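You operate a simulated robot arm through the tools that you are given. There is no shell and no other tool. Be economical: measure what you need, move in short steps, check, and stop when the job is done.

The job below is to be done with a simulated robot arm. You get a single attempt, and the scene is never put back.

TASK
Pump sauce into a cup as the sauce order card says and set it on the white cup tray.
Fine: the card names cup, sauce and strokes; turn the cup out from the spouts before lifting it; the other cups stay empty.

It is judged by the outcome, as a careful person would: the job done as asked, and still so three seconds after it is handed in. It fails if anything else is knocked over, pushed out of place, dropped, spilled or broken.

THE ROBOT
A 6-joint arm with a two-finger parallel gripper, fixed in place. Base frame: the origin is at the foot of the arm, x ahead of it, y to its left, z up; the work surface is at about z = 0. Lengths are in m, angles in rad, forces in N, time in s.
With the tool pointing down near the work surface it reaches from about 0.18 to 0.46 m from the base axis. Its first joint turns from -1.222 to 1.222 rad. Payload 1.9 kg.
Tool frame: the origin (TCP) lies between the finger pads and is the grasp point; the fingertips stand 0.023 m ahead of it; z points along the fingers, y is the line along which they close. Largest opening 0.094 m; finger width 0.038, thickness 0.01; the body of the gripper, 0.054 by 0.096 m, starts 0.039 m behind the TCP.
Orientation is that of the tool frame in the base frame, as a unit quaternion [x, y, z, w]. With the fingers straight down and closing along the base's y, the tool's x points along the base's -x, its y along +y and its z along -z.

THE INTERFACE
- The arm moves only by the tool move_arm. Its argument "series" is one flat list of numbers, 7 for each row, row after row: the turn, a rotation vector about the tool's x, y, z in rad, then the shift along the tool's x, y, z in m, then the finger opening in m, from 0 to 0.094. In form: [rx, ry, rz, tx, ty, tz, fingers, rx, ry, rz, tx, ty, tz, fingers, ...]. A call has 1 to 10 rows; each row shifts and turns the commanded pose from where the row before left it, along the tool's axes as they then stand. Each row takes 0.2 s and may step no farther than 0.05 m and 0.15 rad from the row before; otherwise, or with a gripper value out of range, the whole call is refused. A pose out of reach is approached as far as the arm can. The call stops where the force on the tool passes 60 N (or 10 N more than at its start, if that is more) or the arm is blocked; 0.2 s more then pass. The fingers move at their own pace (about 0.108 m/s each) and stop on an object; they squeeze with about 37 N. The grip force told is the motor's: it shows also when the fingers shut on nothing. Time passes only in rows, and 0.2 s behind the last, so rows that do not move let the fingers close. The reply holds the time, the measured pose of the TCP, the force on the tool along the base axes, the opening and the grip force, in the units named above and with some noise, with the torque about the TCP (base axes, N m) and any sound that the robot's microphone picked up.
- Cameras (640 x 400 px; columns grow to the right, rows downward): "scene" is fixed at [0.0535, 0.3056, 0.4329]; the picture's right is [-0.81, -0.59, 0.00], its down [-0.28, 0.38, -0.88] and it looks along [0.52, -0.71, -0.48] (base axes); focal length 214 px, centre (320, 200). "wrist" rides on the gripper at [0.086, 0.016, -0.075] in the tool frame; the picture's right is [-0.18, 0.98, 0.00], its down [-0.58, -0.11, -0.81] and it looks along [-0.79, -0.15, 0.59] (tool axes); focal length 243 px, centre (320, 200). There is no depth. A picture from a camera that has moved, and an enlarged one, comes with that camera's place and axes in the base frame and with its lens.
- grab_frame(camera): a new picture of that camera. It takes no simulated time.
- zoom(camera, box): a new picture of the part [left, top, right, bottom] of that camera's present view, enlarged. It takes no simulated time.
- finish_job(): hands the job in; it is judged then, once.

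Go step by step. Nothing tells you positions but the pictures and the camera data: compare them with the known pose of the tool, close in by small moves and look again before you grip or let go. The budget is 120 turns and 84 pictures, counting those below and the enlarged ones. Unless the task says otherwise, let go and move clear before handing in, and close with one line.

The tools are called after ">>>" as a command line: name --argument value ..., lists and objects as JSON in quotes. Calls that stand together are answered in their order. move_arm: Moves the arm, as the interface text tells. Its arguments: {"type":"object","properties":{"series":{"type":"array","items":{"type":"number"}}},"required":["series"]} The other tools are called the same way: grab_frame (camera) takes a picture; zoom (camera, box) takes an enlarged picture of a part of a camera's view; finish_job () hands the job in.

At the start:

```text
t: 0.0
position: [0.3044, -0.1155, 0.3361]
orientation: [0.0, 1.0, 0.0, 0.002]
force: [0.2, 0.9, 0.4]
torque: [-0.02, -0.01, -0.03]
gripper_width: 0.094
grip_force: 0.0
```

scene: 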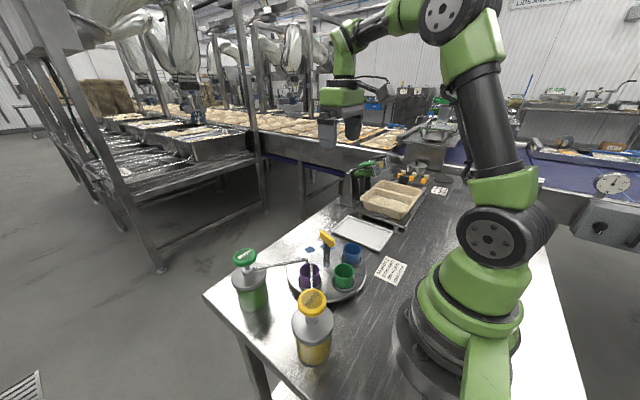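
wrist: 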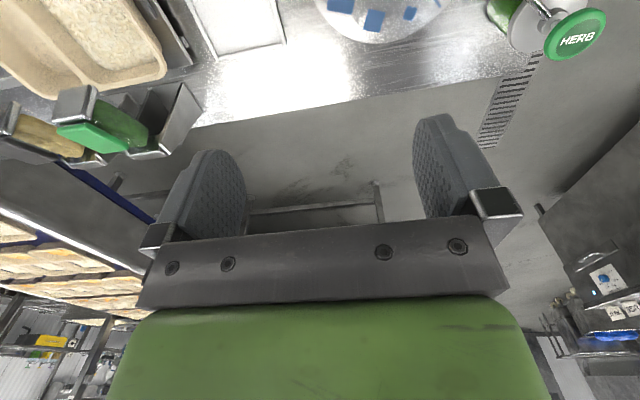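

I see two pump bottles (green HERB, yellow one), a turntable with three cups, a white tray, and an order card. I zoom in on the card and the turntable first.

>>> zoom --camera "scene" --box '[365, 245, 425, 295]'

>>> zoom --camera "scene" --box '[210, 200, 410, 370]'

```text
8.00 times, centred on (395, 270) of scene
camera zoom: at [0.0535, 0.3056, 0.4329], right [-0.81, -0.59, 0.0], down [-0.28, 0.38, -0.88], along [0.52, -0.71, -0.48], focal length 1716 px, centre (-280, -360)
```

zoom: 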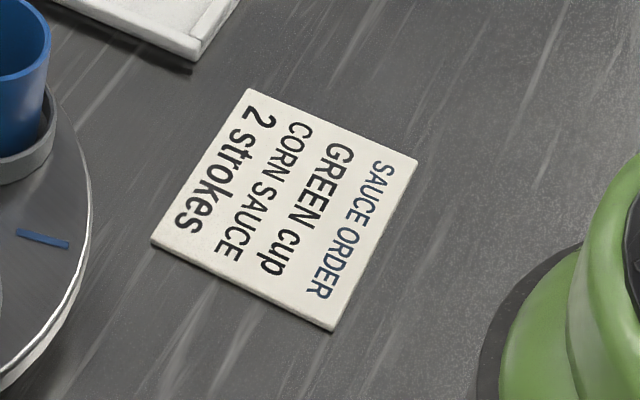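

```text
2.35 times, centred on (310, 285) of scene
camera zoom: at [0.0535, 0.3056, 0.4329], right [-0.81, -0.59, 0.0], down [-0.28, 0.38, -0.88], along [0.52, -0.71, -0.48], focal length 505 px, centre (344, 0)
```

zoom: 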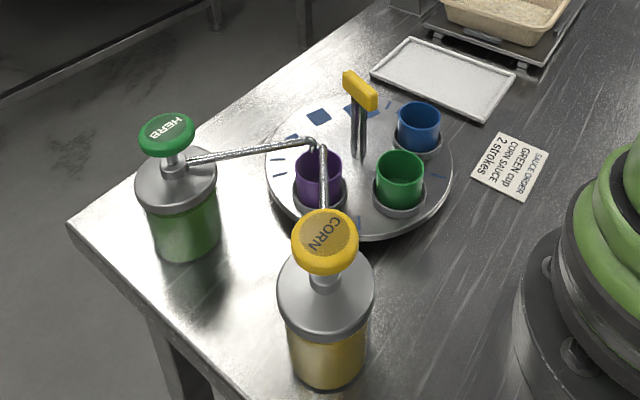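

The card says: GREEN cup, CORN sauce, 2 strokes. I take the turntable to be centred near (0.27, -0.016) with a yellow handle at its centre, z about 0.12, and the corn pump near (0.187, 0.143). The purple cup is under the spouts now. I'll move back at height to look with the wrist camera.

>>> move_arm --series '[0, 0, 0, 0.026, 0.028, 0, 0.094, 0, 0, 0, 0.026, 0.028, 0, 0.094, 0, 0, 0, 0.026, 0.028, 0, 0.094, 0, 0, 0, 0.026, 0.028, 0, 0.094, 0, 0, 0, 0, 0, 0, 0.094]'

>>> grab_frame --camera "wrist"

>>> zoom --camera "scene" --box '[280, 225, 370, 310]'

```text
t: 1.2
position: [0.1991, -0.0042, 0.3363]
orientation: [0.001, 1.0, 0.001, 0.002]
force: [-0.8, -0.3, -0.7]
torque: [0.01, -0.02, 0.01]
gripper_width: 0.0941
grip_force: 0.1
```

```text
79 pictures are left
camera wrist: at [0.1124, 0.0113, 0.4101], right [0.19, 0.98, 0.0], down [0.58, -0.11, 0.81], along [0.79, -0.15, -0.59], focal length 243 px, centre (320, 200)
```

wrist: 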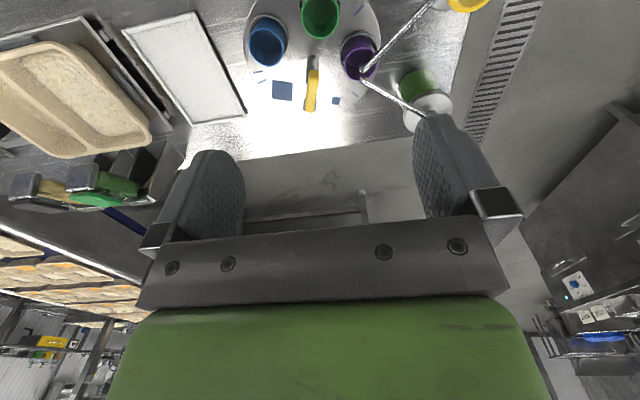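

```text
4.71 times, centred on (325, 268) of scene
camera zoom: at [0.0534, 0.3056, 0.4329], right [-0.81, -0.59, 0.0], down [-0.28, 0.38, -0.88], along [0.52, -0.71, -0.48], focal length 1009 px, centre (296, -118)
```

zoom: 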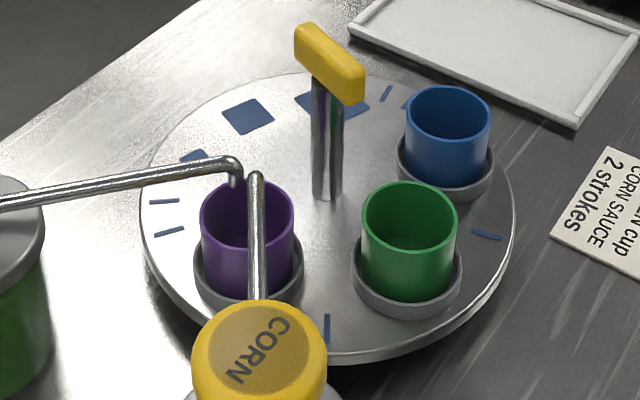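

I can see all parts; I'll enlarge the wrist view for accurate handle orientation.

>>> zoom --camera "wrist" --box '[230, 0, 490, 135]'

```text
2.46 times, centred on (360, 68) of wrist
camera zoom: at [0.1124, 0.0113, 0.4101], right [0.19, 0.98, 0.0], down [0.58, -0.11, 0.81], along [0.79, -0.15, -0.59], focal length 597 px, centre (222, 526)
```

zoom: 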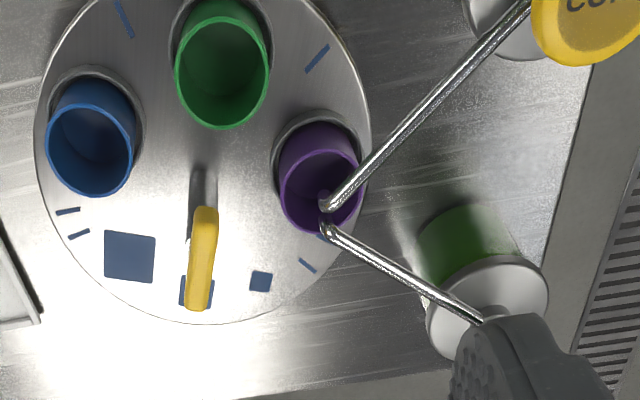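

The handle bar looks centred near (0.275, -0.029), about z 0.115, running about -16° from x. I'll hover above it and align the fingers across it.

>>> move_arm --series '[0, 0, 0, -0.019, -0.00625, 0.0365, 0.06, 0, 0, 0, -0.019, -0.00625, 0.0365, 0.06, 0, 0, 0, -0.019, -0.00625, 0.0365, 0.06, 0, 0, 0, -0.019, -0.00625, 0.0365, 0.06, 0, 0, 0.14, 0, 0, 0, 0.06, 0, 0, 0.14, 0, 0, 0, 0.06, 0, 0, 0, 0, 0, 0, 0.06]'

>>> grab_frame --camera "wrist"

>>> zoom --camera "scene" --box '[260, 170, 400, 310]'

```text
t: 2.8
position: [0.2769, -0.029, 0.1898]
orientation: [0.142, 0.99, 0.002, 0.001]
force: [-0.1, -0.2, -0.2]
torque: [-0.02, 0.0, -0.03]
gripper_width: 0.0599
grip_force: 0.0
```

```text
76 pictures are left
camera wrist: at [0.1984, 0.0097, 0.2653], right [0.45, 0.89, 0.0], down [0.53, -0.27, 0.81], along [0.72, -0.36, -0.59], focal length 243 px, centre (320, 200)
```

wrist: 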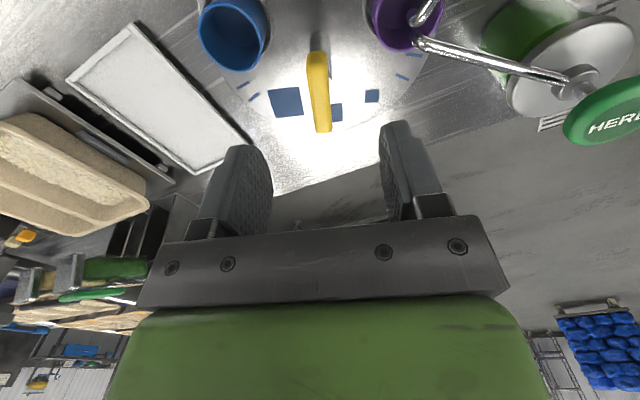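

```text
2.86 times, centred on (330, 240) of scene
camera zoom: at [0.0535, 0.3056, 0.4329], right [-0.81, -0.59, 0.0], down [-0.28, 0.38, -0.88], along [0.52, -0.71, -0.48], focal length 613 px, centre (291, 86)
```

zoom: 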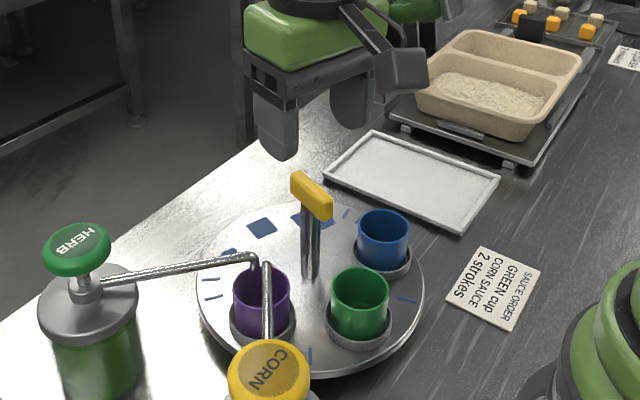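

The bar is well centred under the hand but about 6° more turned. I'll correct the yaw, descend around the bar and look before closing.

>>> move_arm --series '[0, 0, 0.1, 0, 0, 0.015, 0.04, 0, 0, 0, 0, 0, 0.025, 0.04, 0, 0, 0, 0, 0, 0.02, 0.04, 0, 0, 0, 0, 0, 0, 0.04]'

>>> grab_frame --camera "wrist"

>>> zoom --camera "scene" --box '[260, 170, 400, 310]'

```text
t: 3.8
position: [0.2783, -0.0283, 0.1291]
orientation: [0.19, 0.982, 0.0, 0.001]
force: [0.2, -0.9, 0.3]
torque: [-0.01, -0.03, -0.04]
gripper_width: 0.04
grip_force: 0.1
```

```text
74 pictures are left
camera wrist: at [0.2034, 0.017, 0.2039], right [0.54, 0.84, 0.0], down [0.5, -0.32, 0.81], along [0.68, -0.43, -0.59], focal length 243 px, centre (320, 200)
```

wrist: 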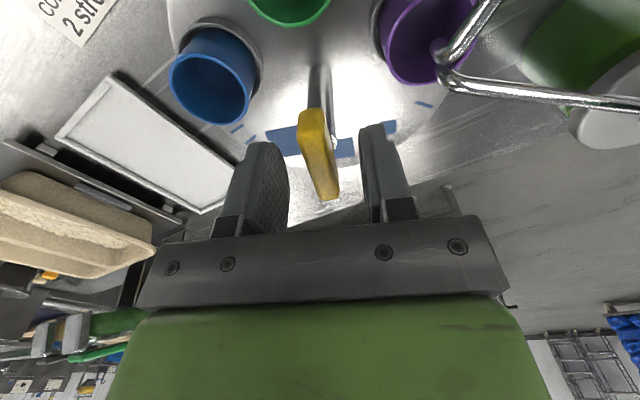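

```text
2.86 times, centred on (330, 240) of scene
camera zoom: at [0.0535, 0.3056, 0.4329], right [-0.81, -0.59, 0.0], down [-0.28, 0.38, -0.88], along [0.52, -0.71, -0.48], focal length 613 px, centre (291, 86)
```

zoom: 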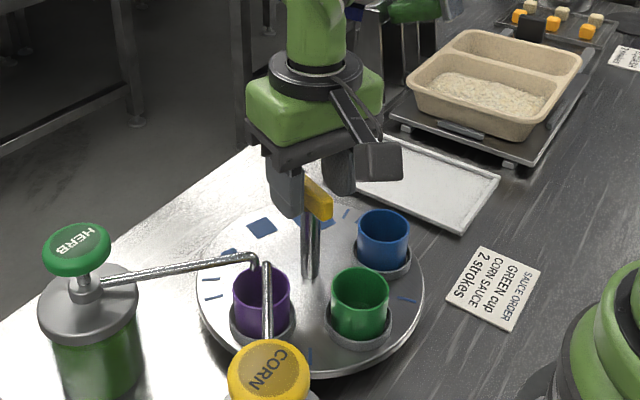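

The bar sits between the fingers and aligned. I'll lower the last bit and close.

>>> move_arm --series '[0, 0, 0, 0.005, 0, 0.013, 0.04, 0, 0, 0, 0, 0, 0, 0, 0, 0, 0, 0, 0, 0, 0, 0, 0, 0, 0, 0, 0, 0]'

>>> grab_frame --camera "wrist"

```text
t: 4.8
position: [0.2712, -0.027, 0.1175]
orientation: [0.19, 0.982, 0.001, 0.002]
force: [-3.5, -12.4, 6.9]
torque: [-0.38, 0.12, -0.19]
gripper_width: 0.0177
grip_force: 44.6
```

```text
72 pictures are left
camera wrist: at [0.1983, 0.0192, 0.1918], right [0.54, 0.84, 0.0], down [0.5, -0.32, 0.81], along [0.68, -0.43, -0.59], focal length 243 px, centre (320, 200)
```

wrist: 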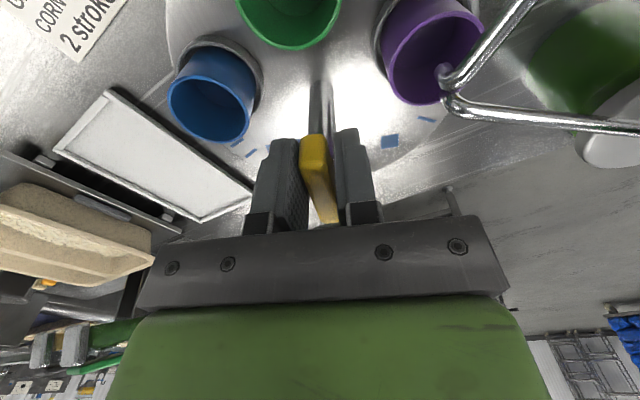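

The handle is gripped. I'll ease the side load and turn clockwise in steps toward 73°, watching the force.

>>> move_arm --series '[0, 0, 0, 0, -0.002, 0, 0, 0, 0, 0.12, 0, 0, 0, 0, 0, 0, 0.12, 0, 0, 0, 0, 0, 0, 0.12, 0, 0, 0, 0]'

>>> grab_frame --camera "scene"

```text
t: 5.6
position: [0.2746, -0.0254, 0.1173]
orientation: [0.281, 0.96, 0.002, 0.003]
force: [1.6, 7.5, -1.1]
torque: [0.03, -0.03, 0.05]
gripper_width: 0.0174
grip_force: 44.7
stopped in row 3: the force on the tool passed its limit at 66 N (the readings are from after the stop); the commanded pose is now the measured one
```

```text
71 pictures are left
```

scene: 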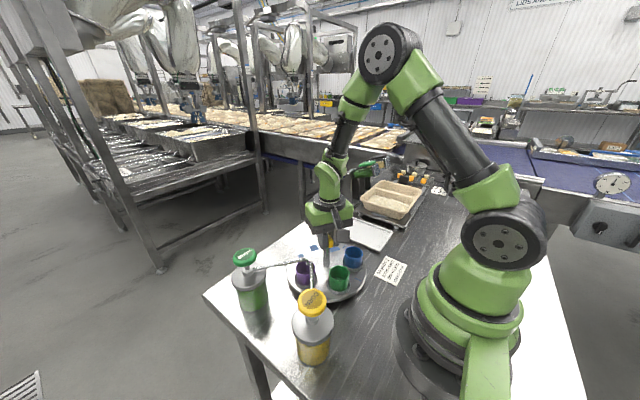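

The turntable turned about 11° and then the side force tripped; I'll look closely.

>>> zoom --camera "scene" --box '[275, 220, 375, 310]'

>>> grab_frame --camera "wrist"

```text
4.44 times, centred on (325, 265) of scene
camera zoom: at [0.0535, 0.3056, 0.4329], right [-0.81, -0.59, 0.0], down [-0.28, 0.38, -0.88], along [0.52, -0.71, -0.48], focal length 953 px, centre (298, -89)
```

zoom: 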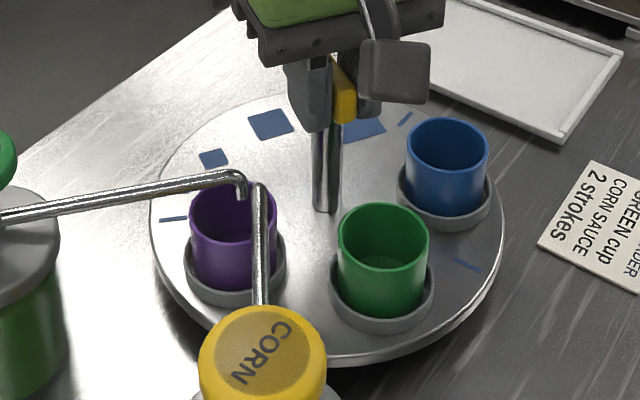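

```text
69 pictures are left
camera wrist: at [0.2087, 0.0333, 0.1917], right [0.68, 0.73, 0.01], down [0.43, -0.41, 0.81], along [0.59, -0.55, -0.59], focal length 243 px, centre (320, 200)
```

wrist: 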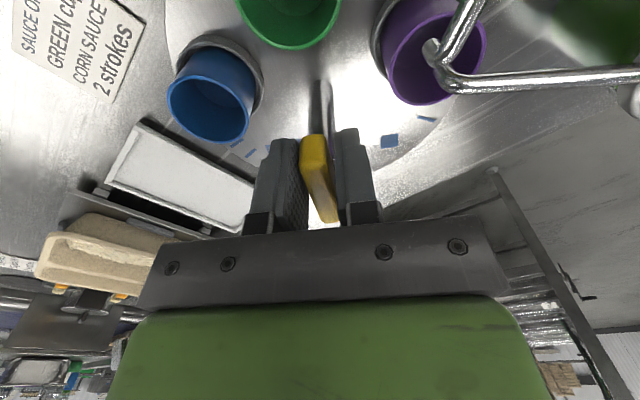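

Nothing has been displaced; the cups ride well. I'll continue with slower, smaller turns.

>>> move_arm --series '[0, 0, 0.05, 0, 0, 0, 0, 0, 0, 0.05, 0, 0, 0, 0, 0, 0, 0.05, 0, 0, 0, 0]'

```text
t: 6.4
position: [0.2741, -0.0248, 0.1174]
orientation: [0.351, 0.936, 0.003, 0.004]
force: [20.6, 50.4, -12.2]
torque: [1.14, -0.12, 0.47]
gripper_width: 0.0175
grip_force: 44.7
```

Side load builds along the closing line, so the pivot is a few mm beyond my TCP along the bar. I'll release, look at how things sit, shift and regrip.

>>> move_arm --series '[0, 0, 0, 0, 0, 0, 0.035, 0, 0, 0, 0, 0, 0, 0.035]'

>>> zoom --camera "wrist" --box '[220, 40, 420, 240]'

>>> zoom --camera "scene" --box '[275, 220, 375, 310]'

```text
t: 7.0
position: [0.2724, -0.0262, 0.1164]
orientation: [0.352, 0.936, 0.002, 0.002]
force: [0.3, 0.0, -0.1]
torque: [0.0, 0.0, -0.01]
gripper_width: 0.0351
grip_force: 0.0
```

```text
2.00 times, centred on (320, 140) of wrist
camera zoom: at [0.2181, 0.0417, 0.1916], right [0.79, 0.62, 0.01], down [0.36, -0.47, 0.81], along [0.5, -0.63, -0.59], focal length 485 px, centre (320, 320)
```

zoom: 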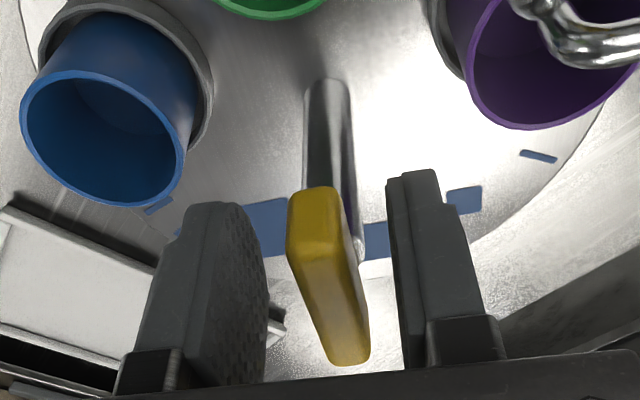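

```text
4.44 times, centred on (325, 265) of scene
camera zoom: at [0.0535, 0.3056, 0.4329], right [-0.81, -0.59, 0.0], down [-0.28, 0.38, -0.88], along [0.52, -0.71, -0.48], focal length 953 px, centre (298, -89)
```

zoom: 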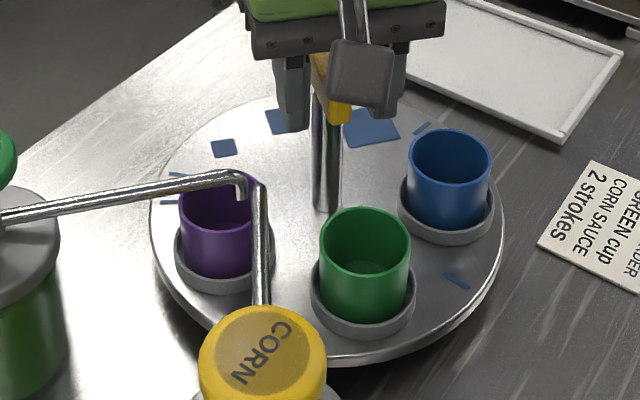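

The post's base puts the pivot near (0.281, -0.031), about 10 mm beyond the TCP along the bar. I'll shift there and regrip.

>>> move_arm --series '[0, 0, 0, -0.0105, 0.001, 0, 0.035, 0, 0, 0, 0, 0, 0, 0, 0, 0, 0, 0, 0, 0, 0, 0, 0, 0, 0, 0, 0, 0]'

```text
t: 8.0
position: [0.2811, -0.0315, 0.1176]
orientation: [0.352, 0.936, 0.002, 0.002]
force: [1.2, 19.6, 0.3]
torque: [0.36, 0.1, 0.02]
gripper_width: 0.0179
grip_force: 45.2
```

>>> move_arm --series '[0, 0, 0.04, 0, 0.0007, 0, 0, 0, 0, 0.05, 0, 0, 0, 0, 0, 0, 0.05, 0, 0, 0, 0]'

```text
t: 8.8
position: [0.2813, -0.0305, 0.117]
orientation: [0.417, 0.909, 0.002, 0.0]
force: [-17.7, 9.3, 8.5]
torque: [0.01, 0.38, 0.07]
gripper_width: 0.0177
grip_force: 45.1
```

Loads are modest now. I'll continue turning.

>>> move_arm --series '[0, 0, 0.05, 0.0007, 0, 0, 0, 0, 0, 0.05, 0, 0, 0, 0, 0, 0, 0.05, 0, 0, 0, 0, 0, 0, 0.05, 0, 0, 0, 0]'

```text
t: 9.8
position: [0.281, -0.0319, 0.1172]
orientation: [0.505, 0.863, 0.002, 0.0]
force: [-23.0, -7.4, -2.3]
torque: [-0.69, 0.36, 0.09]
gripper_width: 0.0175
grip_force: 45.2
```

>>> move_arm --series '[0, 0, 0.05, 0, -0.001, 0, 0, 0, 0, 0.05, 0, -0.0002, 0, 0, 0, 0, 0.05, 0, -0.0002, 0, 0, 0, 0, 0.05, 0, -0.0002, 0, 0, 0, 0, 0.05, 0, -0.0002, 0, 0]'

>>> zoom --camera "scene" --box '[275, 220, 375, 310]'

```text
t: 11.0
position: [0.2807, -0.0329, 0.1182]
orientation: [0.609, 0.793, 0.004, 0.001]
force: [-7.4, 6.5, -17.5]
torque: [-0.62, 0.16, 0.03]
gripper_width: 0.0175
grip_force: 45.3
```

```text
4.44 times, centred on (325, 265) of scene
camera zoom: at [0.0535, 0.3056, 0.4329], right [-0.81, -0.59, 0.0], down [-0.28, 0.38, -0.88], along [0.52, -0.71, -0.48], focal length 953 px, centre (298, -89)
```

zoom: 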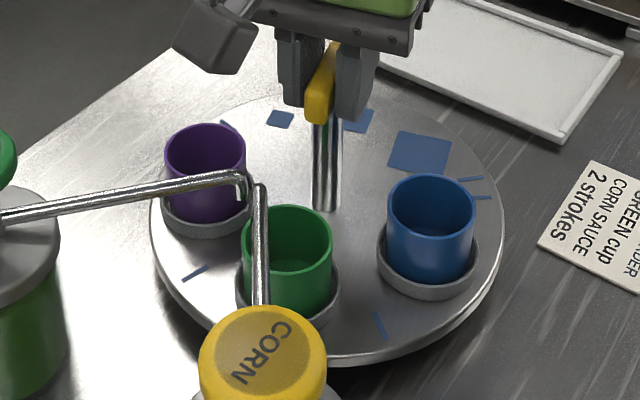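

Green is approaching the spouts; about 0.32 rad remains.

>>> move_arm --series '[0, 0, 0.05, 0, 0, 0, 0, 0, 0, 0.05, 0, 0, 0, 0, 0, 0, 0.05, 0, 0, 0, 0, 0, 0, 0.05, 0, 0, 0, 0, 0, 0, 0.05, 0, 0, 0, 0]'

>>> zoom --camera "scene" --box '[275, 220, 375, 310]'

>>> grab_frame --camera "wrist"

```text
t: 12.2
position: [0.2803, -0.032, 0.1171]
orientation: [0.703, 0.711, 0.004, 0.001]
force: [-12.9, 14.9, 18.4]
torque: [0.02, 0.42, 0.04]
gripper_width: 0.0177
grip_force: 44.4
```

```text
4.44 times, centred on (325, 265) of scene
camera zoom: at [0.0534, 0.3056, 0.4329], right [-0.81, -0.59, 0.0], down [-0.28, 0.38, -0.88], along [0.52, -0.71, -0.48], focal length 953 px, centre (298, -89)
```

zoom: 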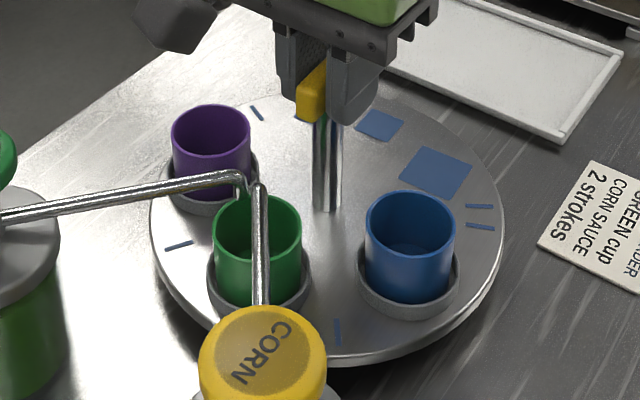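

```text
64 pictures are left
camera wrist: at [0.2947, 0.0538, 0.1922], right [0.98, -0.17, 0.01], down [-0.11, -0.59, 0.8], along [-0.14, -0.79, -0.59], focal length 243 px, centre (320, 200)
```

wrist: 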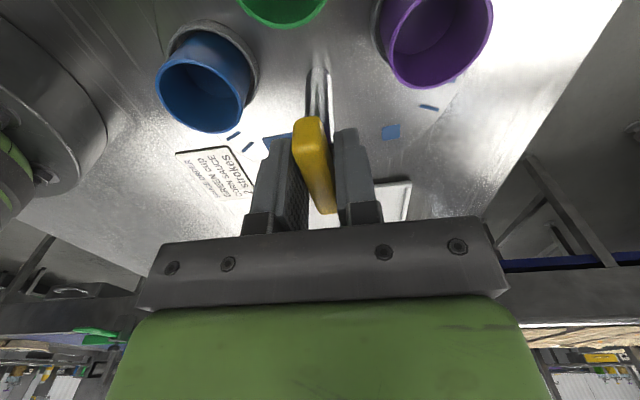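

Nearly there; one more small step, then check.

>>> move_arm --series '[0, 0, 0.055, 0, 0, 0, 0, 0, 0, 0, 0, 0, 0, 0]'

>>> zoom --camera "scene" --box '[280, 225, 370, 310]'

```text
t: 12.8
position: [0.2799, -0.0302, 0.1168]
orientation: [0.722, 0.692, 0.003, 0.0]
force: [-12.8, 24.8, 18.7]
torque: [0.45, 0.43, -0.02]
gripper_width: 0.0174
grip_force: 45.2
```

```text
4.71 times, centred on (325, 268) of scene
camera zoom: at [0.0534, 0.3056, 0.4329], right [-0.81, -0.59, 0.0], down [-0.28, 0.38, -0.88], along [0.52, -0.71, -0.48], focal length 1009 px, centre (296, -118)
```

zoom: 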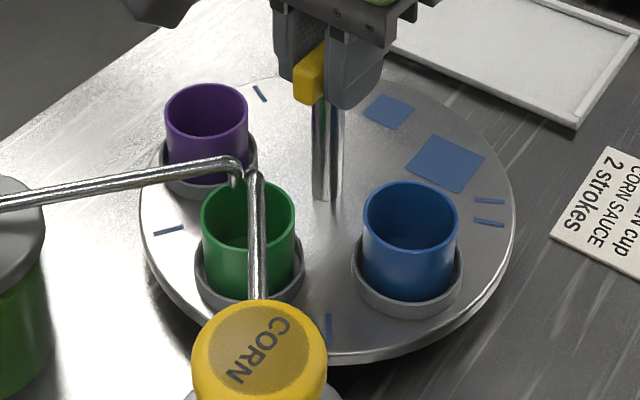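

Green now sits exactly where purple was. I'll release and rise straight up.

>>> move_arm --series '[0, 0, 0, 0, 0, 0, 0.04, 0, 0, 0, 0, 0, 0, 0.04, 0, 0, 0, 0, 0, -0.03, 0.04, 0, 0, 0, 0, 0, -0.045, 0.04, 0, 0, 0, 0, 0, -0.045, 0.04, 0, 0, 0, 0, 0, -0.03, 0.0]'

>>> zoom --camera "scene" --box '[280, 225, 370, 310]'

>>> grab_frame --camera "wrist"

```text
t: 14.2
position: [0.2789, -0.0335, 0.2652]
orientation: [0.722, 0.692, 0.003, 0.001]
force: [0.4, -0.5, 0.9]
torque: [0.02, 0.01, 0.0]
gripper_width: 0.0
grip_force: 37.0
```

```text
4.71 times, centred on (325, 268) of scene
camera zoom: at [0.0535, 0.3056, 0.4329], right [-0.81, -0.59, 0.0], down [-0.28, 0.38, -0.88], along [0.52, -0.71, -0.48], focal length 1009 px, centre (296, -118)
```

zoom: 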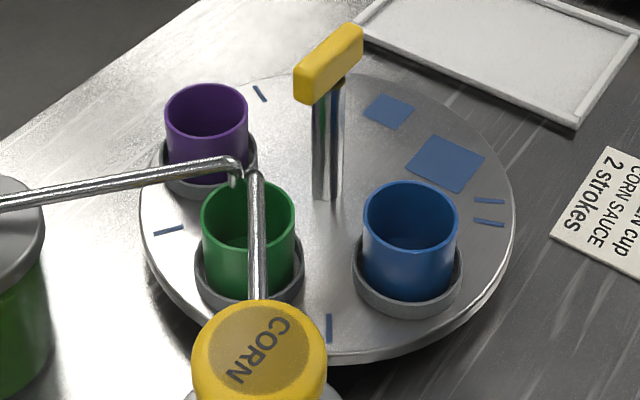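

```text
61 pictures are left
camera wrist: at [0.2978, 0.0514, 0.3395], right [0.97, -0.22, 0.0], down [-0.14, -0.58, 0.8], along [-0.18, -0.78, -0.59], focal length 243 px, centre (320, 200)
```

wrist: 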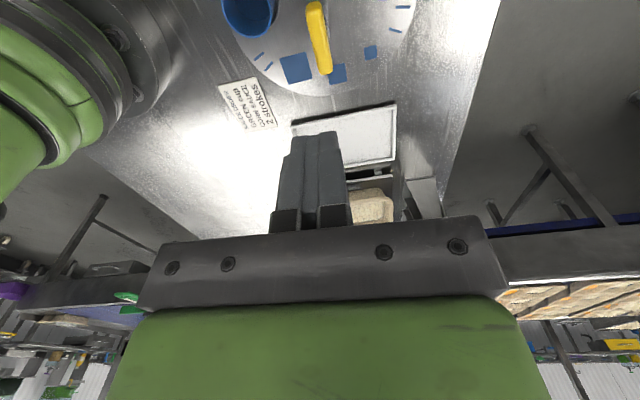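

The green cup is still aligned. Next I go above the corn pump head, estimated near (0.198, 0.13, 0.13), with fingers closed.

>>> move_arm --series '[0, 0, 0, 0.04, -0.022, 0, 0, 0, 0, 0, 0.04, -0.022, 0, 0, 0, 0, 0, 0.04, -0.022, 0, 0, 0, 0, 0, 0.04, -0.022, 0, 0, 0, 0, 0, 0, 0, 0, 0]'

>>> grab_frame --camera "wrist"

>>> grab_frame --camera "scene"

```text
t: 15.4
position: [0.1967, 0.1322, 0.2675]
orientation: [0.722, 0.692, 0.003, 0.0]
force: [0.5, 0.1, 0.5]
torque: [0.01, -0.01, 0.03]
gripper_width: 0.0002
grip_force: 37.6
```

```text
60 pictures are left
camera wrist: at [0.2158, 0.2164, 0.3427], right [0.97, -0.23, 0.01], down [-0.14, -0.58, 0.8], along [-0.18, -0.78, -0.59], focal length 243 px, centre (320, 200)
```

wrist: 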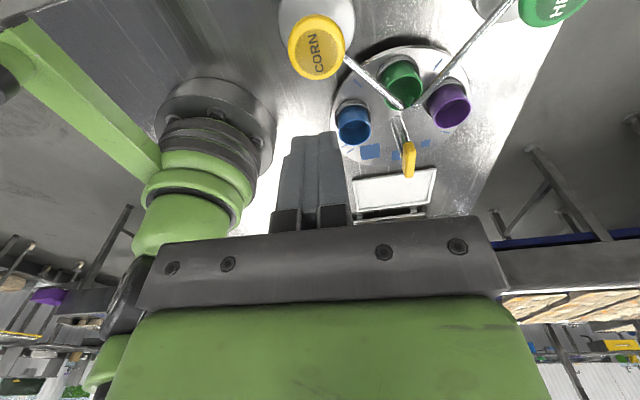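

```text
59 pictures are left
```

scene: 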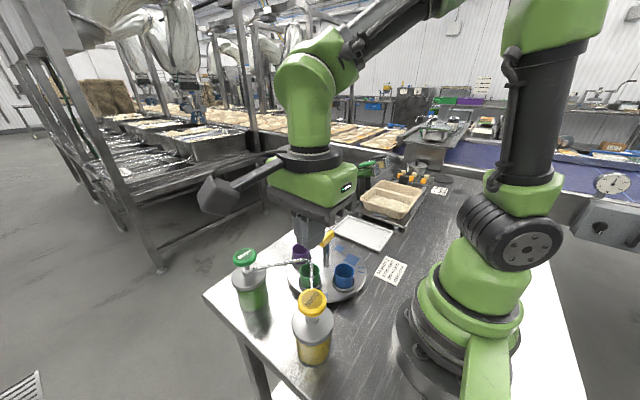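

The pump head lies about 4 mm toward +y and -x of the TCP. I'll correct and descend to just above it, then look.

>>> move_arm --series '[0, 0, 0, 0.004, -0.004, 0.03, 0, 0, 0, 0, 0, 0, 0.035, 0, 0, 0, 0, 0, 0, 0.02, 0, 0, 0, 0, 0, 0, 0, 0]'

>>> zoom --camera "scene" --box '[220, 220, 380, 380]'

>>> grab_frame --camera "wrist"

```text
t: 16.4
position: [0.1936, 0.1357, 0.1811]
orientation: [0.722, 0.692, 0.003, 0.001]
force: [-0.1, 0.5, 0.0]
torque: [-0.01, 0.01, 0.0]
gripper_width: 0.0002
grip_force: 36.5
```

```text
2.50 times, centred on (300, 300) of scene
camera zoom: at [0.0535, 0.3056, 0.4329], right [-0.81, -0.59, 0.0], down [-0.28, 0.38, -0.88], along [0.52, -0.71, -0.48], focal length 536 px, centre (370, -50)
```

zoom: 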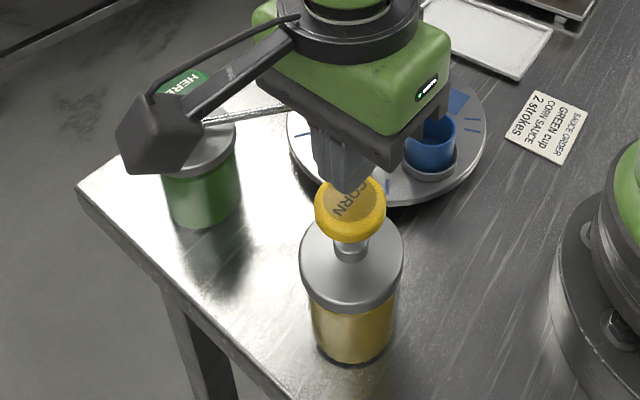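

```text
57 pictures are left
camera wrist: at [0.2129, 0.2201, 0.2574], right [0.97, -0.23, 0.01], down [-0.14, -0.58, 0.8], along [-0.18, -0.78, -0.59], focal length 243 px, centre (320, 200)
```

wrist: 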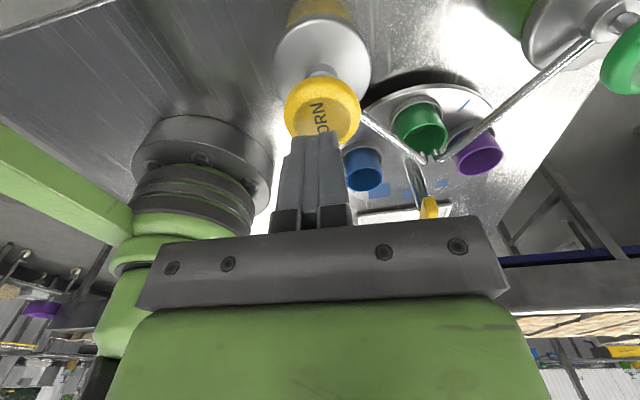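

The closed fingertips are centred above the pump head. I'll feel down for contact.

>>> move_arm --series '[0, 0, 0, 0.001, 0.001, 0.008, 0, 0, 0, 0, 0, 0, 0.007, 0, 0, 0, 0, 0, 0, 0.004, 0]'

>>> zoom --camera "scene" --box '[270, 240, 350, 350]'

```text
t: 17.2
position: [0.196, 0.1368, 0.1632]
orientation: [0.722, 0.692, 0.003, 0.0]
force: [0.0, 0.5, -0.2]
torque: [0.04, -0.01, 0.01]
gripper_width: 0.0
grip_force: 37.0
```

```text
3.64 times, centred on (310, 295) of scene
camera zoom: at [0.0535, 0.3056, 0.4329], right [-0.81, -0.59, 0.0], down [-0.28, 0.38, -0.88], along [0.52, -0.71, -0.48], focal length 780 px, centre (356, -146)
```

zoom: 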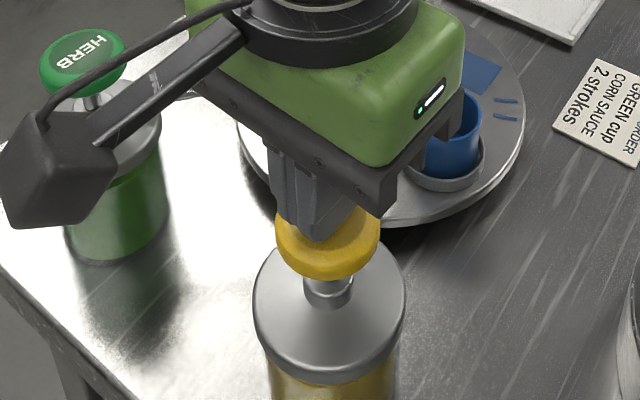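

>>> move_arm --series '[0, 0, 0, 0, 0, 0.004, 0, 0, 0, 0, 0, 0, 0.004, 0]'

```text
t: 17.8
position: [0.1962, 0.1358, 0.1553]
orientation: [0.721, 0.693, 0.003, 0.001]
force: [-0.4, 1.8, 3.9]
torque: [0.0, 0.03, -0.03]
gripper_width: 0.0
grip_force: 37.1
```

Contact at about tip z 0.132. I'll press the first stroke down steadily.

>>> move_arm --series '[0, 0, 0, 0, 0, 0.005, 0, 0, 0, 0, 0, 0, 0.005, 0]'

```text
t: 18.4
position: [0.1969, 0.1369, 0.1467]
orientation: [0.721, 0.692, 0.004, 0.002]
force: [-2.0, -3.3, 11.4]
torque: [-0.29, 0.08, -0.08]
gripper_width: 0.0
grip_force: 36.2
```

>>> move_arm --series '[0, 0, 0, 0, 0, 0.004, 0, 0, 0, 0, 0, 0, 0.004, 0]'

>>> zoom --camera "scene" --box '[260, 220, 360, 350]'

```text
t: 18.8
position: [0.1951, 0.1356, 0.1438]
orientation: [0.722, 0.692, 0.004, 0.001]
force: [-8.7, -9.3, 51.0]
torque: [-0.5, 0.25, 0.15]
gripper_width: 0.0
grip_force: 36.8
stopped in row 2: the force on the tool passed its limit at 71 N (the readings are from after the stop); the commanded pose is now the measured one
```

```text
3.08 times, centred on (310, 285) of scene
camera zoom: at [0.0534, 0.3056, 0.433], right [-0.81, -0.59, 0.0], down [-0.28, 0.38, -0.88], along [0.52, -0.71, -0.48], focal length 660 px, centre (351, -62)
```

zoom: 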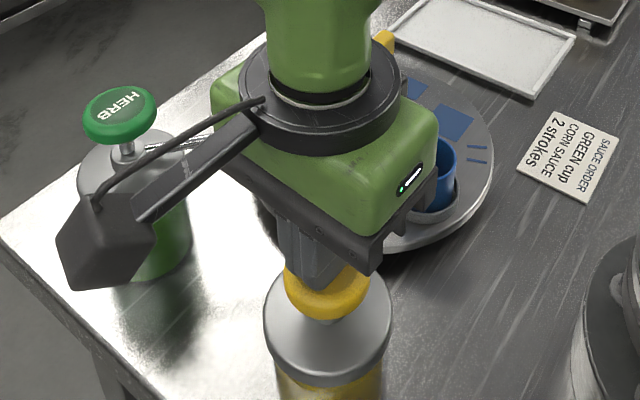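

The pump bottomed out (force spiked) after about 12 mm of travel. I'll rise to let it return fully and check the cup.

>>> move_arm --series '[0, 0, 0, 0, 0, -0.006, 0, 0, 0, 0, 0, 0, -0.006, 0, 0, 0, 0, 0, 0, -0.01, 0, 0, 0, 0, 0, 0, -0.01, 0, 0, 0, 0, 0, 0, 0, 0, 0, 0, 0, 0, 0, 0, 0]'

>>> grab_frame --camera "wrist"

>>> zoom --camera "scene" --box '[260, 220, 360, 350]'

```text
t: 20.2
position: [0.1955, 0.1365, 0.1738]
orientation: [0.722, 0.692, 0.003, 0.001]
force: [0.3, -1.4, -0.2]
torque: [-0.02, -0.02, 0.0]
gripper_width: 0.0
grip_force: 37.6
```

```text
54 pictures are left
camera wrist: at [0.2155, 0.2209, 0.2497], right [0.97, -0.23, 0.01], down [-0.14, -0.58, 0.8], along [-0.18, -0.78, -0.59], focal length 243 px, centre (320, 200)
```

wrist: 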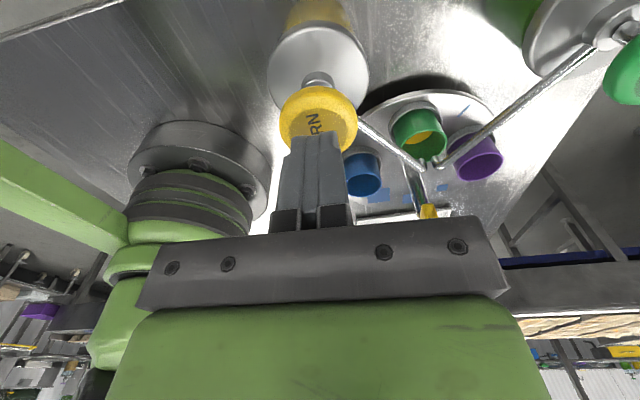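

```text
3.08 times, centred on (310, 285) of scene
camera zoom: at [0.0535, 0.3056, 0.4329], right [-0.81, -0.59, 0.0], down [-0.28, 0.38, -0.88], along [0.52, -0.71, -0.48], focal length 660 px, centre (351, -62)
```

zoom: 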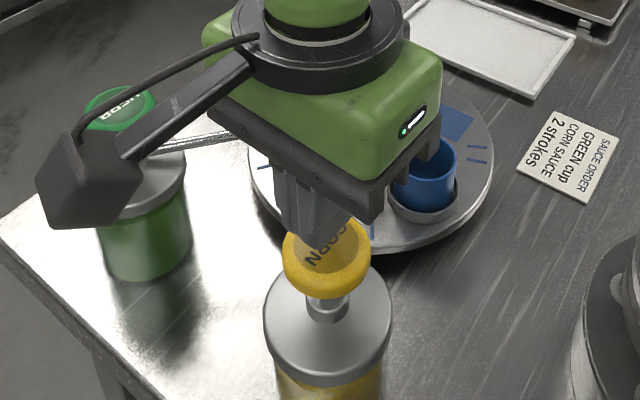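

Yellow sauce is in the green cup and the pump has returned. I'll note the level and do the second stroke.

>>> zoom --camera "wrist" --box '[340, 80, 520, 200]'

>>> move_arm --series '[0, 0, 0, 0, 0, 0.01, 0, 0, 0, 0, 0, 0, 0.008, 0, 0, 0, 0, 0, 0, 0.005, 0, 0, 0, 0, 0, 0, 0.005, 0, 0, 0, 0, 0, 0, 0.003, 0, 0, 0, 0, 0, 0, 0.003, 0]'

```text
3.33 times, centred on (430, 140) of wrist
camera zoom: at [0.2155, 0.2209, 0.2497], right [0.97, -0.23, 0.01], down [-0.14, -0.58, 0.8], along [-0.18, -0.78, -0.59], focal length 809 px, centre (-47, 400)
```

zoom: 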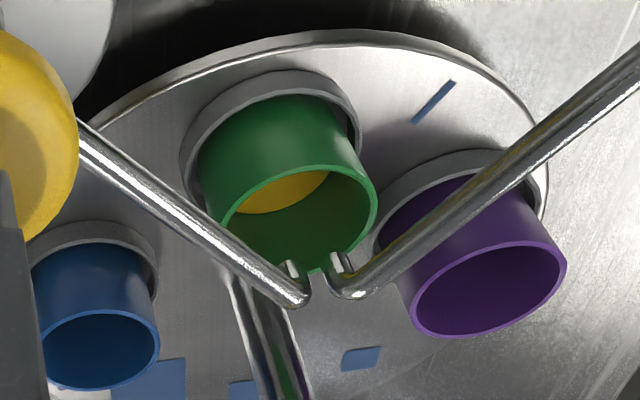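

```text
t: 21.6
position: [0.1974, 0.1359, 0.1433]
orientation: [0.723, 0.691, 0.004, 0.002]
force: [-8.2, -10.7, 47.4]
torque: [-0.26, 0.2, 0.19]
gripper_width: 0.0
grip_force: 36.9
stopped in row 6: the force on the tool passed its limit at 67 N (the readings are from after the stop); the commanded pose is now the measured one
```

Second stroke bottomed too. I'll rise fully and check.

>>> move_arm --series '[0, 0, 0, 0, 0, -0.006, 0, 0, 0, 0, 0, 0, -0.006, 0, 0, 0, 0, 0, 0, -0.018, 0, 0, 0, 0, 0, 0, 0, 0, 0, 0, 0, 0, 0, 0, 0]'

>>> zoom --camera "wrist" --box '[340, 80, 520, 200]'

```text
t: 22.8
position: [0.196, 0.1362, 0.172]
orientation: [0.723, 0.691, 0.004, 0.001]
force: [0.9, 0.3, 0.3]
torque: [-0.04, 0.02, -0.01]
gripper_width: 0.0
grip_force: 37.4
```

```text
3.33 times, centred on (430, 140) of wrist
camera zoom: at [0.2157, 0.2201, 0.2487], right [0.97, -0.23, 0.01], down [-0.14, -0.58, 0.8], along [-0.18, -0.78, -0.59], focal length 809 px, centre (-47, 400)
```

zoom: 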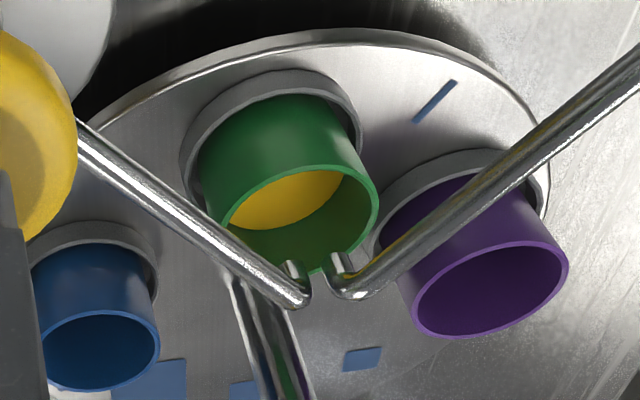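

Two strokes delivered, level doubled, other cups empty. I'll rise and return over the handle with open fingers; pivot refined to about (0.2785, -0.0285).

>>> move_arm --series '[0, 0, 0, 0, 0, -0.048, 0, 0, 0, 0, 0, 0, -0.047, 0, 0, 0, 0, -0.0402, 0.02245, 0, 0.04, 0, 0, 0, -0.0402, 0.02245, 0, 0.04, 0, 0, 0, -0.0402, 0.02245, 0, 0.04, 0, 0, 0, -0.0402, 0.02245, 0, 0.04, 0, 0, 0, 0, 0, 0.045, 0.04, 0, 0, 0, 0, 0, 0.045, 0.04, 0, 0, 0, 0, 0, 0, 0.04]'

>>> grab_frame --camera "wrist"

```text
t: 24.8
position: [0.2788, -0.028, 0.177]
orientation: [0.722, 0.692, 0.003, 0.002]
force: [-0.1, 0.7, -0.3]
torque: [0.01, -0.05, -0.03]
gripper_width: 0.0401
grip_force: 0.0
```

```text
50 pictures are left
camera wrist: at [0.2981, 0.0549, 0.2522], right [0.97, -0.23, 0.01], down [-0.14, -0.58, 0.8], along [-0.18, -0.78, -0.6], focal length 243 px, centre (320, 200)
```

wrist: 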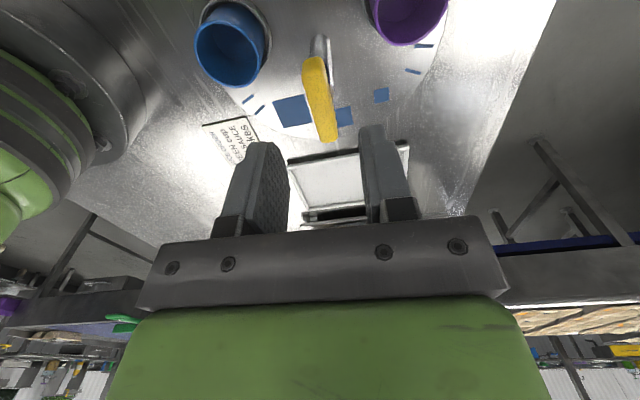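

The bar is centred between the fingers. Descend and grip.

>>> move_arm --series '[0, 0, 0, 0, 0, 0.03, 0.04, 0, 0, 0, 0, 0, 0.03, 0.04, 0, 0, 0, 0, 0, 0, 0, 0, 0, 0, 0, 0, 0, 0, 0, 0, 0, 0, 0, 0, 0]'

```text
t: 26.0
position: [0.2796, -0.0294, 0.1176]
orientation: [0.722, 0.692, 0.005, 0.002]
force: [15.2, -0.5, -5.6]
torque: [0.02, -0.21, 0.0]
gripper_width: 0.0175
grip_force: 45.0
```

Gripped. Turning back counter-clockwise in small steps.

>>> move_arm --series '[0, 0, -0.05, 0, 0.0006, 0, 0, 0, 0, -0.05, 0, 0, 0, 0, 0, 0, -0.05, 0, 0, 0, 0, 0, 0, -0.05, 0, 0, 0, 0, 0, 0, -0.05, 0, 0, 0, 0]'

```text
t: 27.2
position: [0.2789, -0.0277, 0.118]
orientation: [0.63, 0.777, 0.003, 0.001]
force: [13.1, -24.3, -22.9]
torque: [-0.22, -0.03, -0.07]
gripper_width: 0.0175
grip_force: 45.1
```

>>> move_arm --series '[0, 0, -0.05, -0.001, 0, 0.0005, 0, 0, 0, -0.05, 0, 0, 0, 0, 0, 0, -0.05, 0, 0, 0, 0, 0, 0, -0.05, 0, 0, 0, 0, 0, 0, -0.05, 0, 0, 0, 0]'

```text
t: 28.4
position: [0.28, -0.0293, 0.1185]
orientation: [0.529, 0.848, 0.003, 0.002]
force: [-4.1, 8.4, 16.7]
torque: [0.23, 0.17, -0.06]
gripper_width: 0.0178
grip_force: 45.0
```

Loads are small. Continuing the turn so the cup goes well clear of the spouts (aiming at yaw about 0.1).

>>> move_arm --series '[0, 0, -0.05, 0, 0, -0.0005, 0, 0, 0, -0.05, 0, 0, 0, 0, 0, 0, -0.05, 0, 0, 0, 0, 0, 0, -0.05, 0, 0, 0, 0, 0, 0, -0.05, 0, 0, 0, 0, 0, 0, -0.05, 0, 0, 0, 0]'

```text
t: 29.8
position: [0.2798, -0.0285, 0.1169]
orientation: [0.396, 0.918, 0.003, 0.003]
force: [-1.2, 7.9, 12.6]
torque: [0.75, 0.75, -0.08]
gripper_width: 0.0174
grip_force: 44.7
```

>>> move_arm --series '[0, 0, -0.05, 0, 0, -0.0003, 0, 0, 0, -0.05, 0, 0, 0, 0, 0, 0, -0.05, 0, 0, 0, 0, 0, 0, -0.05, 0, 0, 0, 0, 0, 0, -0.05, 0, 0, 0, 0, 0, 0, -0.05, 0, 0, 0, 0]'

>>> zoom --camera "scene" --box '[275, 220, 375, 310]'

```text
t: 31.2
position: [0.2792, -0.0292, 0.1177]
orientation: [0.255, 0.967, 0.002, 0.001]
force: [-6.0, -4.0, -24.0]
torque: [-0.39, 0.02, -0.03]
gripper_width: 0.0175
grip_force: 44.9
```

```text
4.44 times, centred on (325, 265) of scene
camera zoom: at [0.0535, 0.3056, 0.4329], right [-0.81, -0.59, 0.0], down [-0.28, 0.38, -0.88], along [0.52, -0.71, -0.48], focal length 953 px, centre (298, -89)
```

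zoom: 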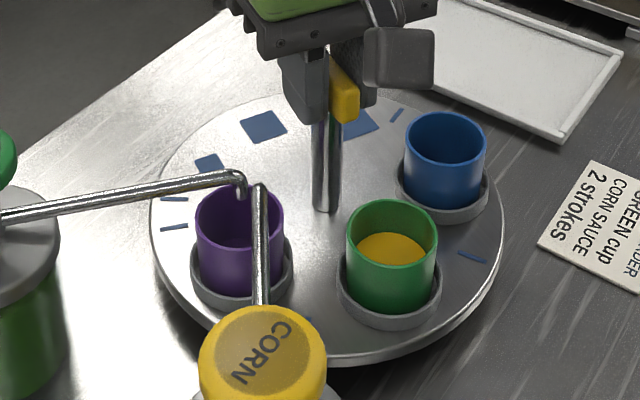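

>>> move_arm --series '[0, 0, -0.05, 0, 0, 0.0004, 0, 0, 0, -0.05, 0, 0, 0, 0, 0, 0, -0.05, 0, 0, 0, 0, 0, 0, -0.05, 0, 0, 0, 0, 0, 0, -0.05, 0, 0, 0, 0, 0, 0, -0.05, 0, 0, 0, 0, 0, 0, -0.05, 0, 0, 0, 0, 0, 0, -0.05, 0, 0, 0, 0]'

>>> zoom --camera "scene" --box '[275, 220, 375, 310]'

```text
t: 33.0
position: [0.2789, -0.03, 0.1188]
orientation: [0.063, 0.998, 0.002, 0.003]
force: [-26.1, -28.6, 15.0]
torque: [-0.64, 0.2, -2.38]
gripper_width: 0.0219
grip_force: 44.9
```

```text
4.44 times, centred on (325, 265) of scene
camera zoom: at [0.0534, 0.3056, 0.4329], right [-0.81, -0.59, 0.0], down [-0.28, 0.38, -0.88], along [0.52, -0.71, -0.48], focal length 953 px, centre (298, -89)
```

zoom: 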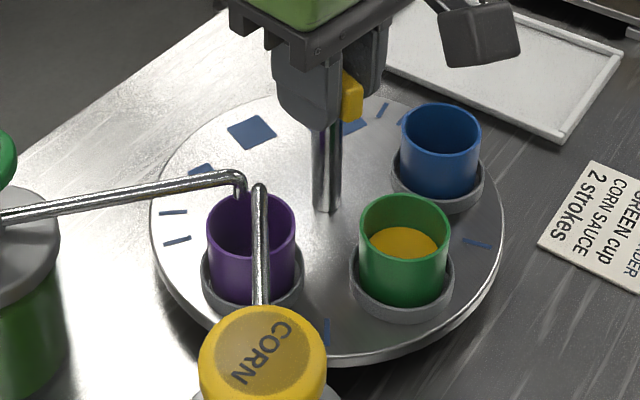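

The turntable has reached an end stop (its original position). I'll unwind the twist, then release and rise.

>>> move_arm --series '[0, 0, 0.06, 0, 0, 0, 0, 0, 0, 0.07, 0, 0, 0, 0, 0, 0, 0.07, 0, 0, 0, 0, 0, 0, 0, 0, 0, 0, 0.04, 0, 0, 0, 0, 0, 0, 0.04]'

>>> zoom --camera "scene" --box '[275, 220, 375, 310]'

```text
t: 34.2
position: [0.2801, -0.0281, 0.1183]
orientation: [0.157, 0.988, 0.002, 0.004]
force: [0.9, -0.3, -0.7]
torque: [0.01, -0.02, 0.01]
gripper_width: 0.0401
grip_force: 0.1
```

```text
4.44 times, centred on (325, 265) of scene
camera zoom: at [0.0535, 0.3056, 0.4329], right [-0.81, -0.59, 0.0], down [-0.28, 0.38, -0.88], along [0.52, -0.71, -0.48], focal length 953 px, centre (298, -89)
```

zoom: 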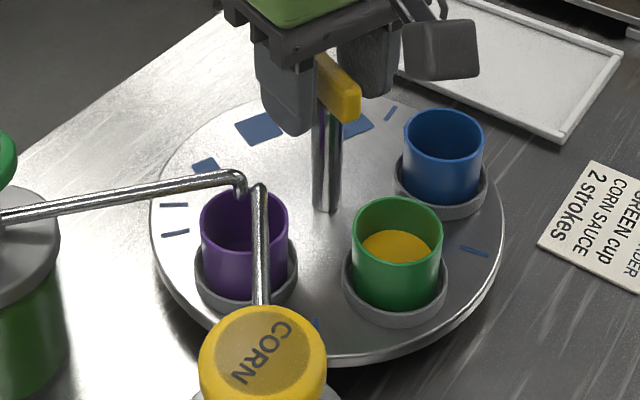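

Green now stands well clear of the spouts. I'll rise and hover over it to look.

>>> move_arm --series '[0, 0, 0, 0, 0, -0.035, 0.04, 0, 0, 0, 0, 0, -0.035, 0.04, 0, 0, 0, 0.03, 0.0033, 0, 0.06, 0, 0, 0.12, 0.03, 0.0033, 0, 0.06, 0, 0, 0, 0, 0, 0, 0.06]'

>>> grab_frame --camera "wrist"

>>> zoom --camera "scene" --box '[260, 190, 420, 310]'

```text
t: 35.4
position: [0.2239, -0.005, 0.1862]
orientation: [0.217, 0.976, 0.003, 0.003]
force: [-0.7, -0.2, 0.2]
torque: [0.03, 0.01, -0.01]
gripper_width: 0.0598
grip_force: 0.0
```

```text
46 pictures are left
camera wrist: at [0.1516, 0.0447, 0.2601], right [0.58, 0.81, 0.01], down [0.47, -0.35, 0.81], along [0.66, -0.47, -0.59], focal length 243 px, centre (320, 200)
```

wrist: 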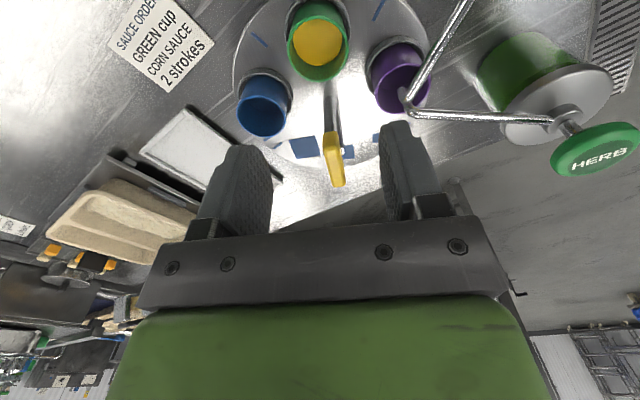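

```text
3.33 times, centred on (340, 250) of scene
camera zoom: at [0.0534, 0.3056, 0.4329], right [-0.81, -0.59, 0.0], down [-0.28, 0.38, -0.88], along [0.52, -0.71, -0.48], focal length 715 px, centre (253, 33)
```

zoom: 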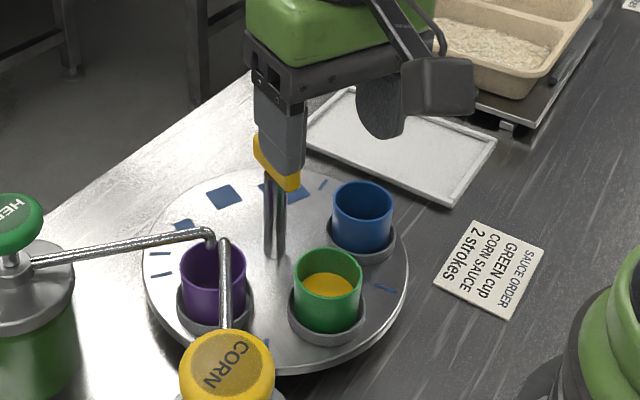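

The cup is at about (0.217, -0.002), rim z 0.065. I'll centre and descend to just above the rim, then look.

>>> move_arm --series '[0, 0, 0, 0.0076, 0, 0.02, 0.064, 0, 0, 0, 0, 0, 0.035, 0.064, 0, 0, 0, 0, 0, 0.03, 0.064, 0, 0, 0, 0, 0, 0, 0.064]'

>>> grab_frame --camera "wrist"

>>> zoom --camera "scene" --box '[260, 190, 420, 310]'

```text
t: 36.4
position: [0.2194, -0.0024, 0.1011]
orientation: [0.217, 0.976, 0.002, 0.003]
force: [0.4, 0.2, 0.0]
torque: [-0.01, -0.01, 0.02]
gripper_width: 0.0639
grip_force: 0.1
```

```text
44 pictures are left
camera wrist: at [0.1469, 0.0482, 0.1755], right [0.58, 0.81, 0.01], down [0.47, -0.35, 0.81], along [0.66, -0.47, -0.59], focal length 243 px, centre (320, 200)
```

wrist: 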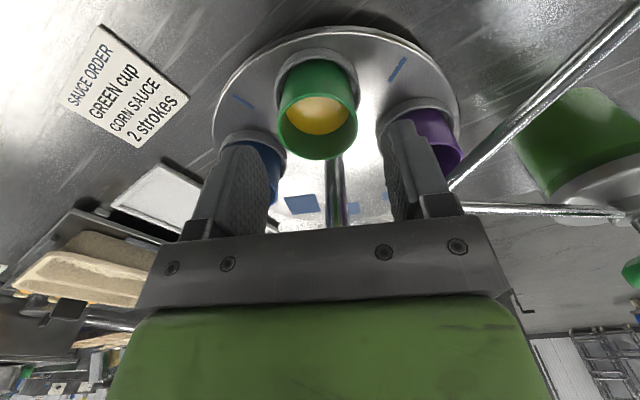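

```text
3.33 times, centred on (340, 250) of scene
camera zoom: at [0.0535, 0.3056, 0.4329], right [-0.81, -0.59, 0.0], down [-0.28, 0.38, -0.88], along [0.52, -0.71, -0.48], focal length 715 px, centre (253, 33)
```

zoom: 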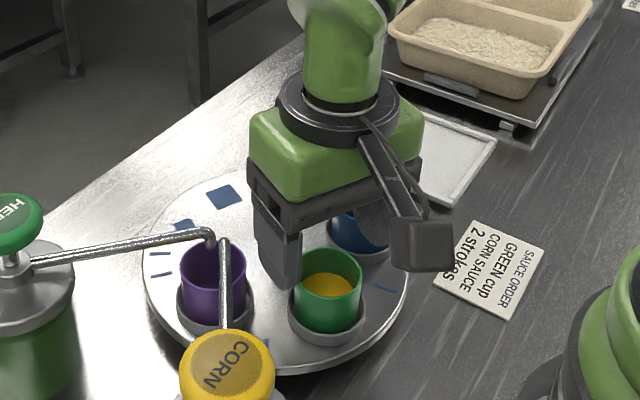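

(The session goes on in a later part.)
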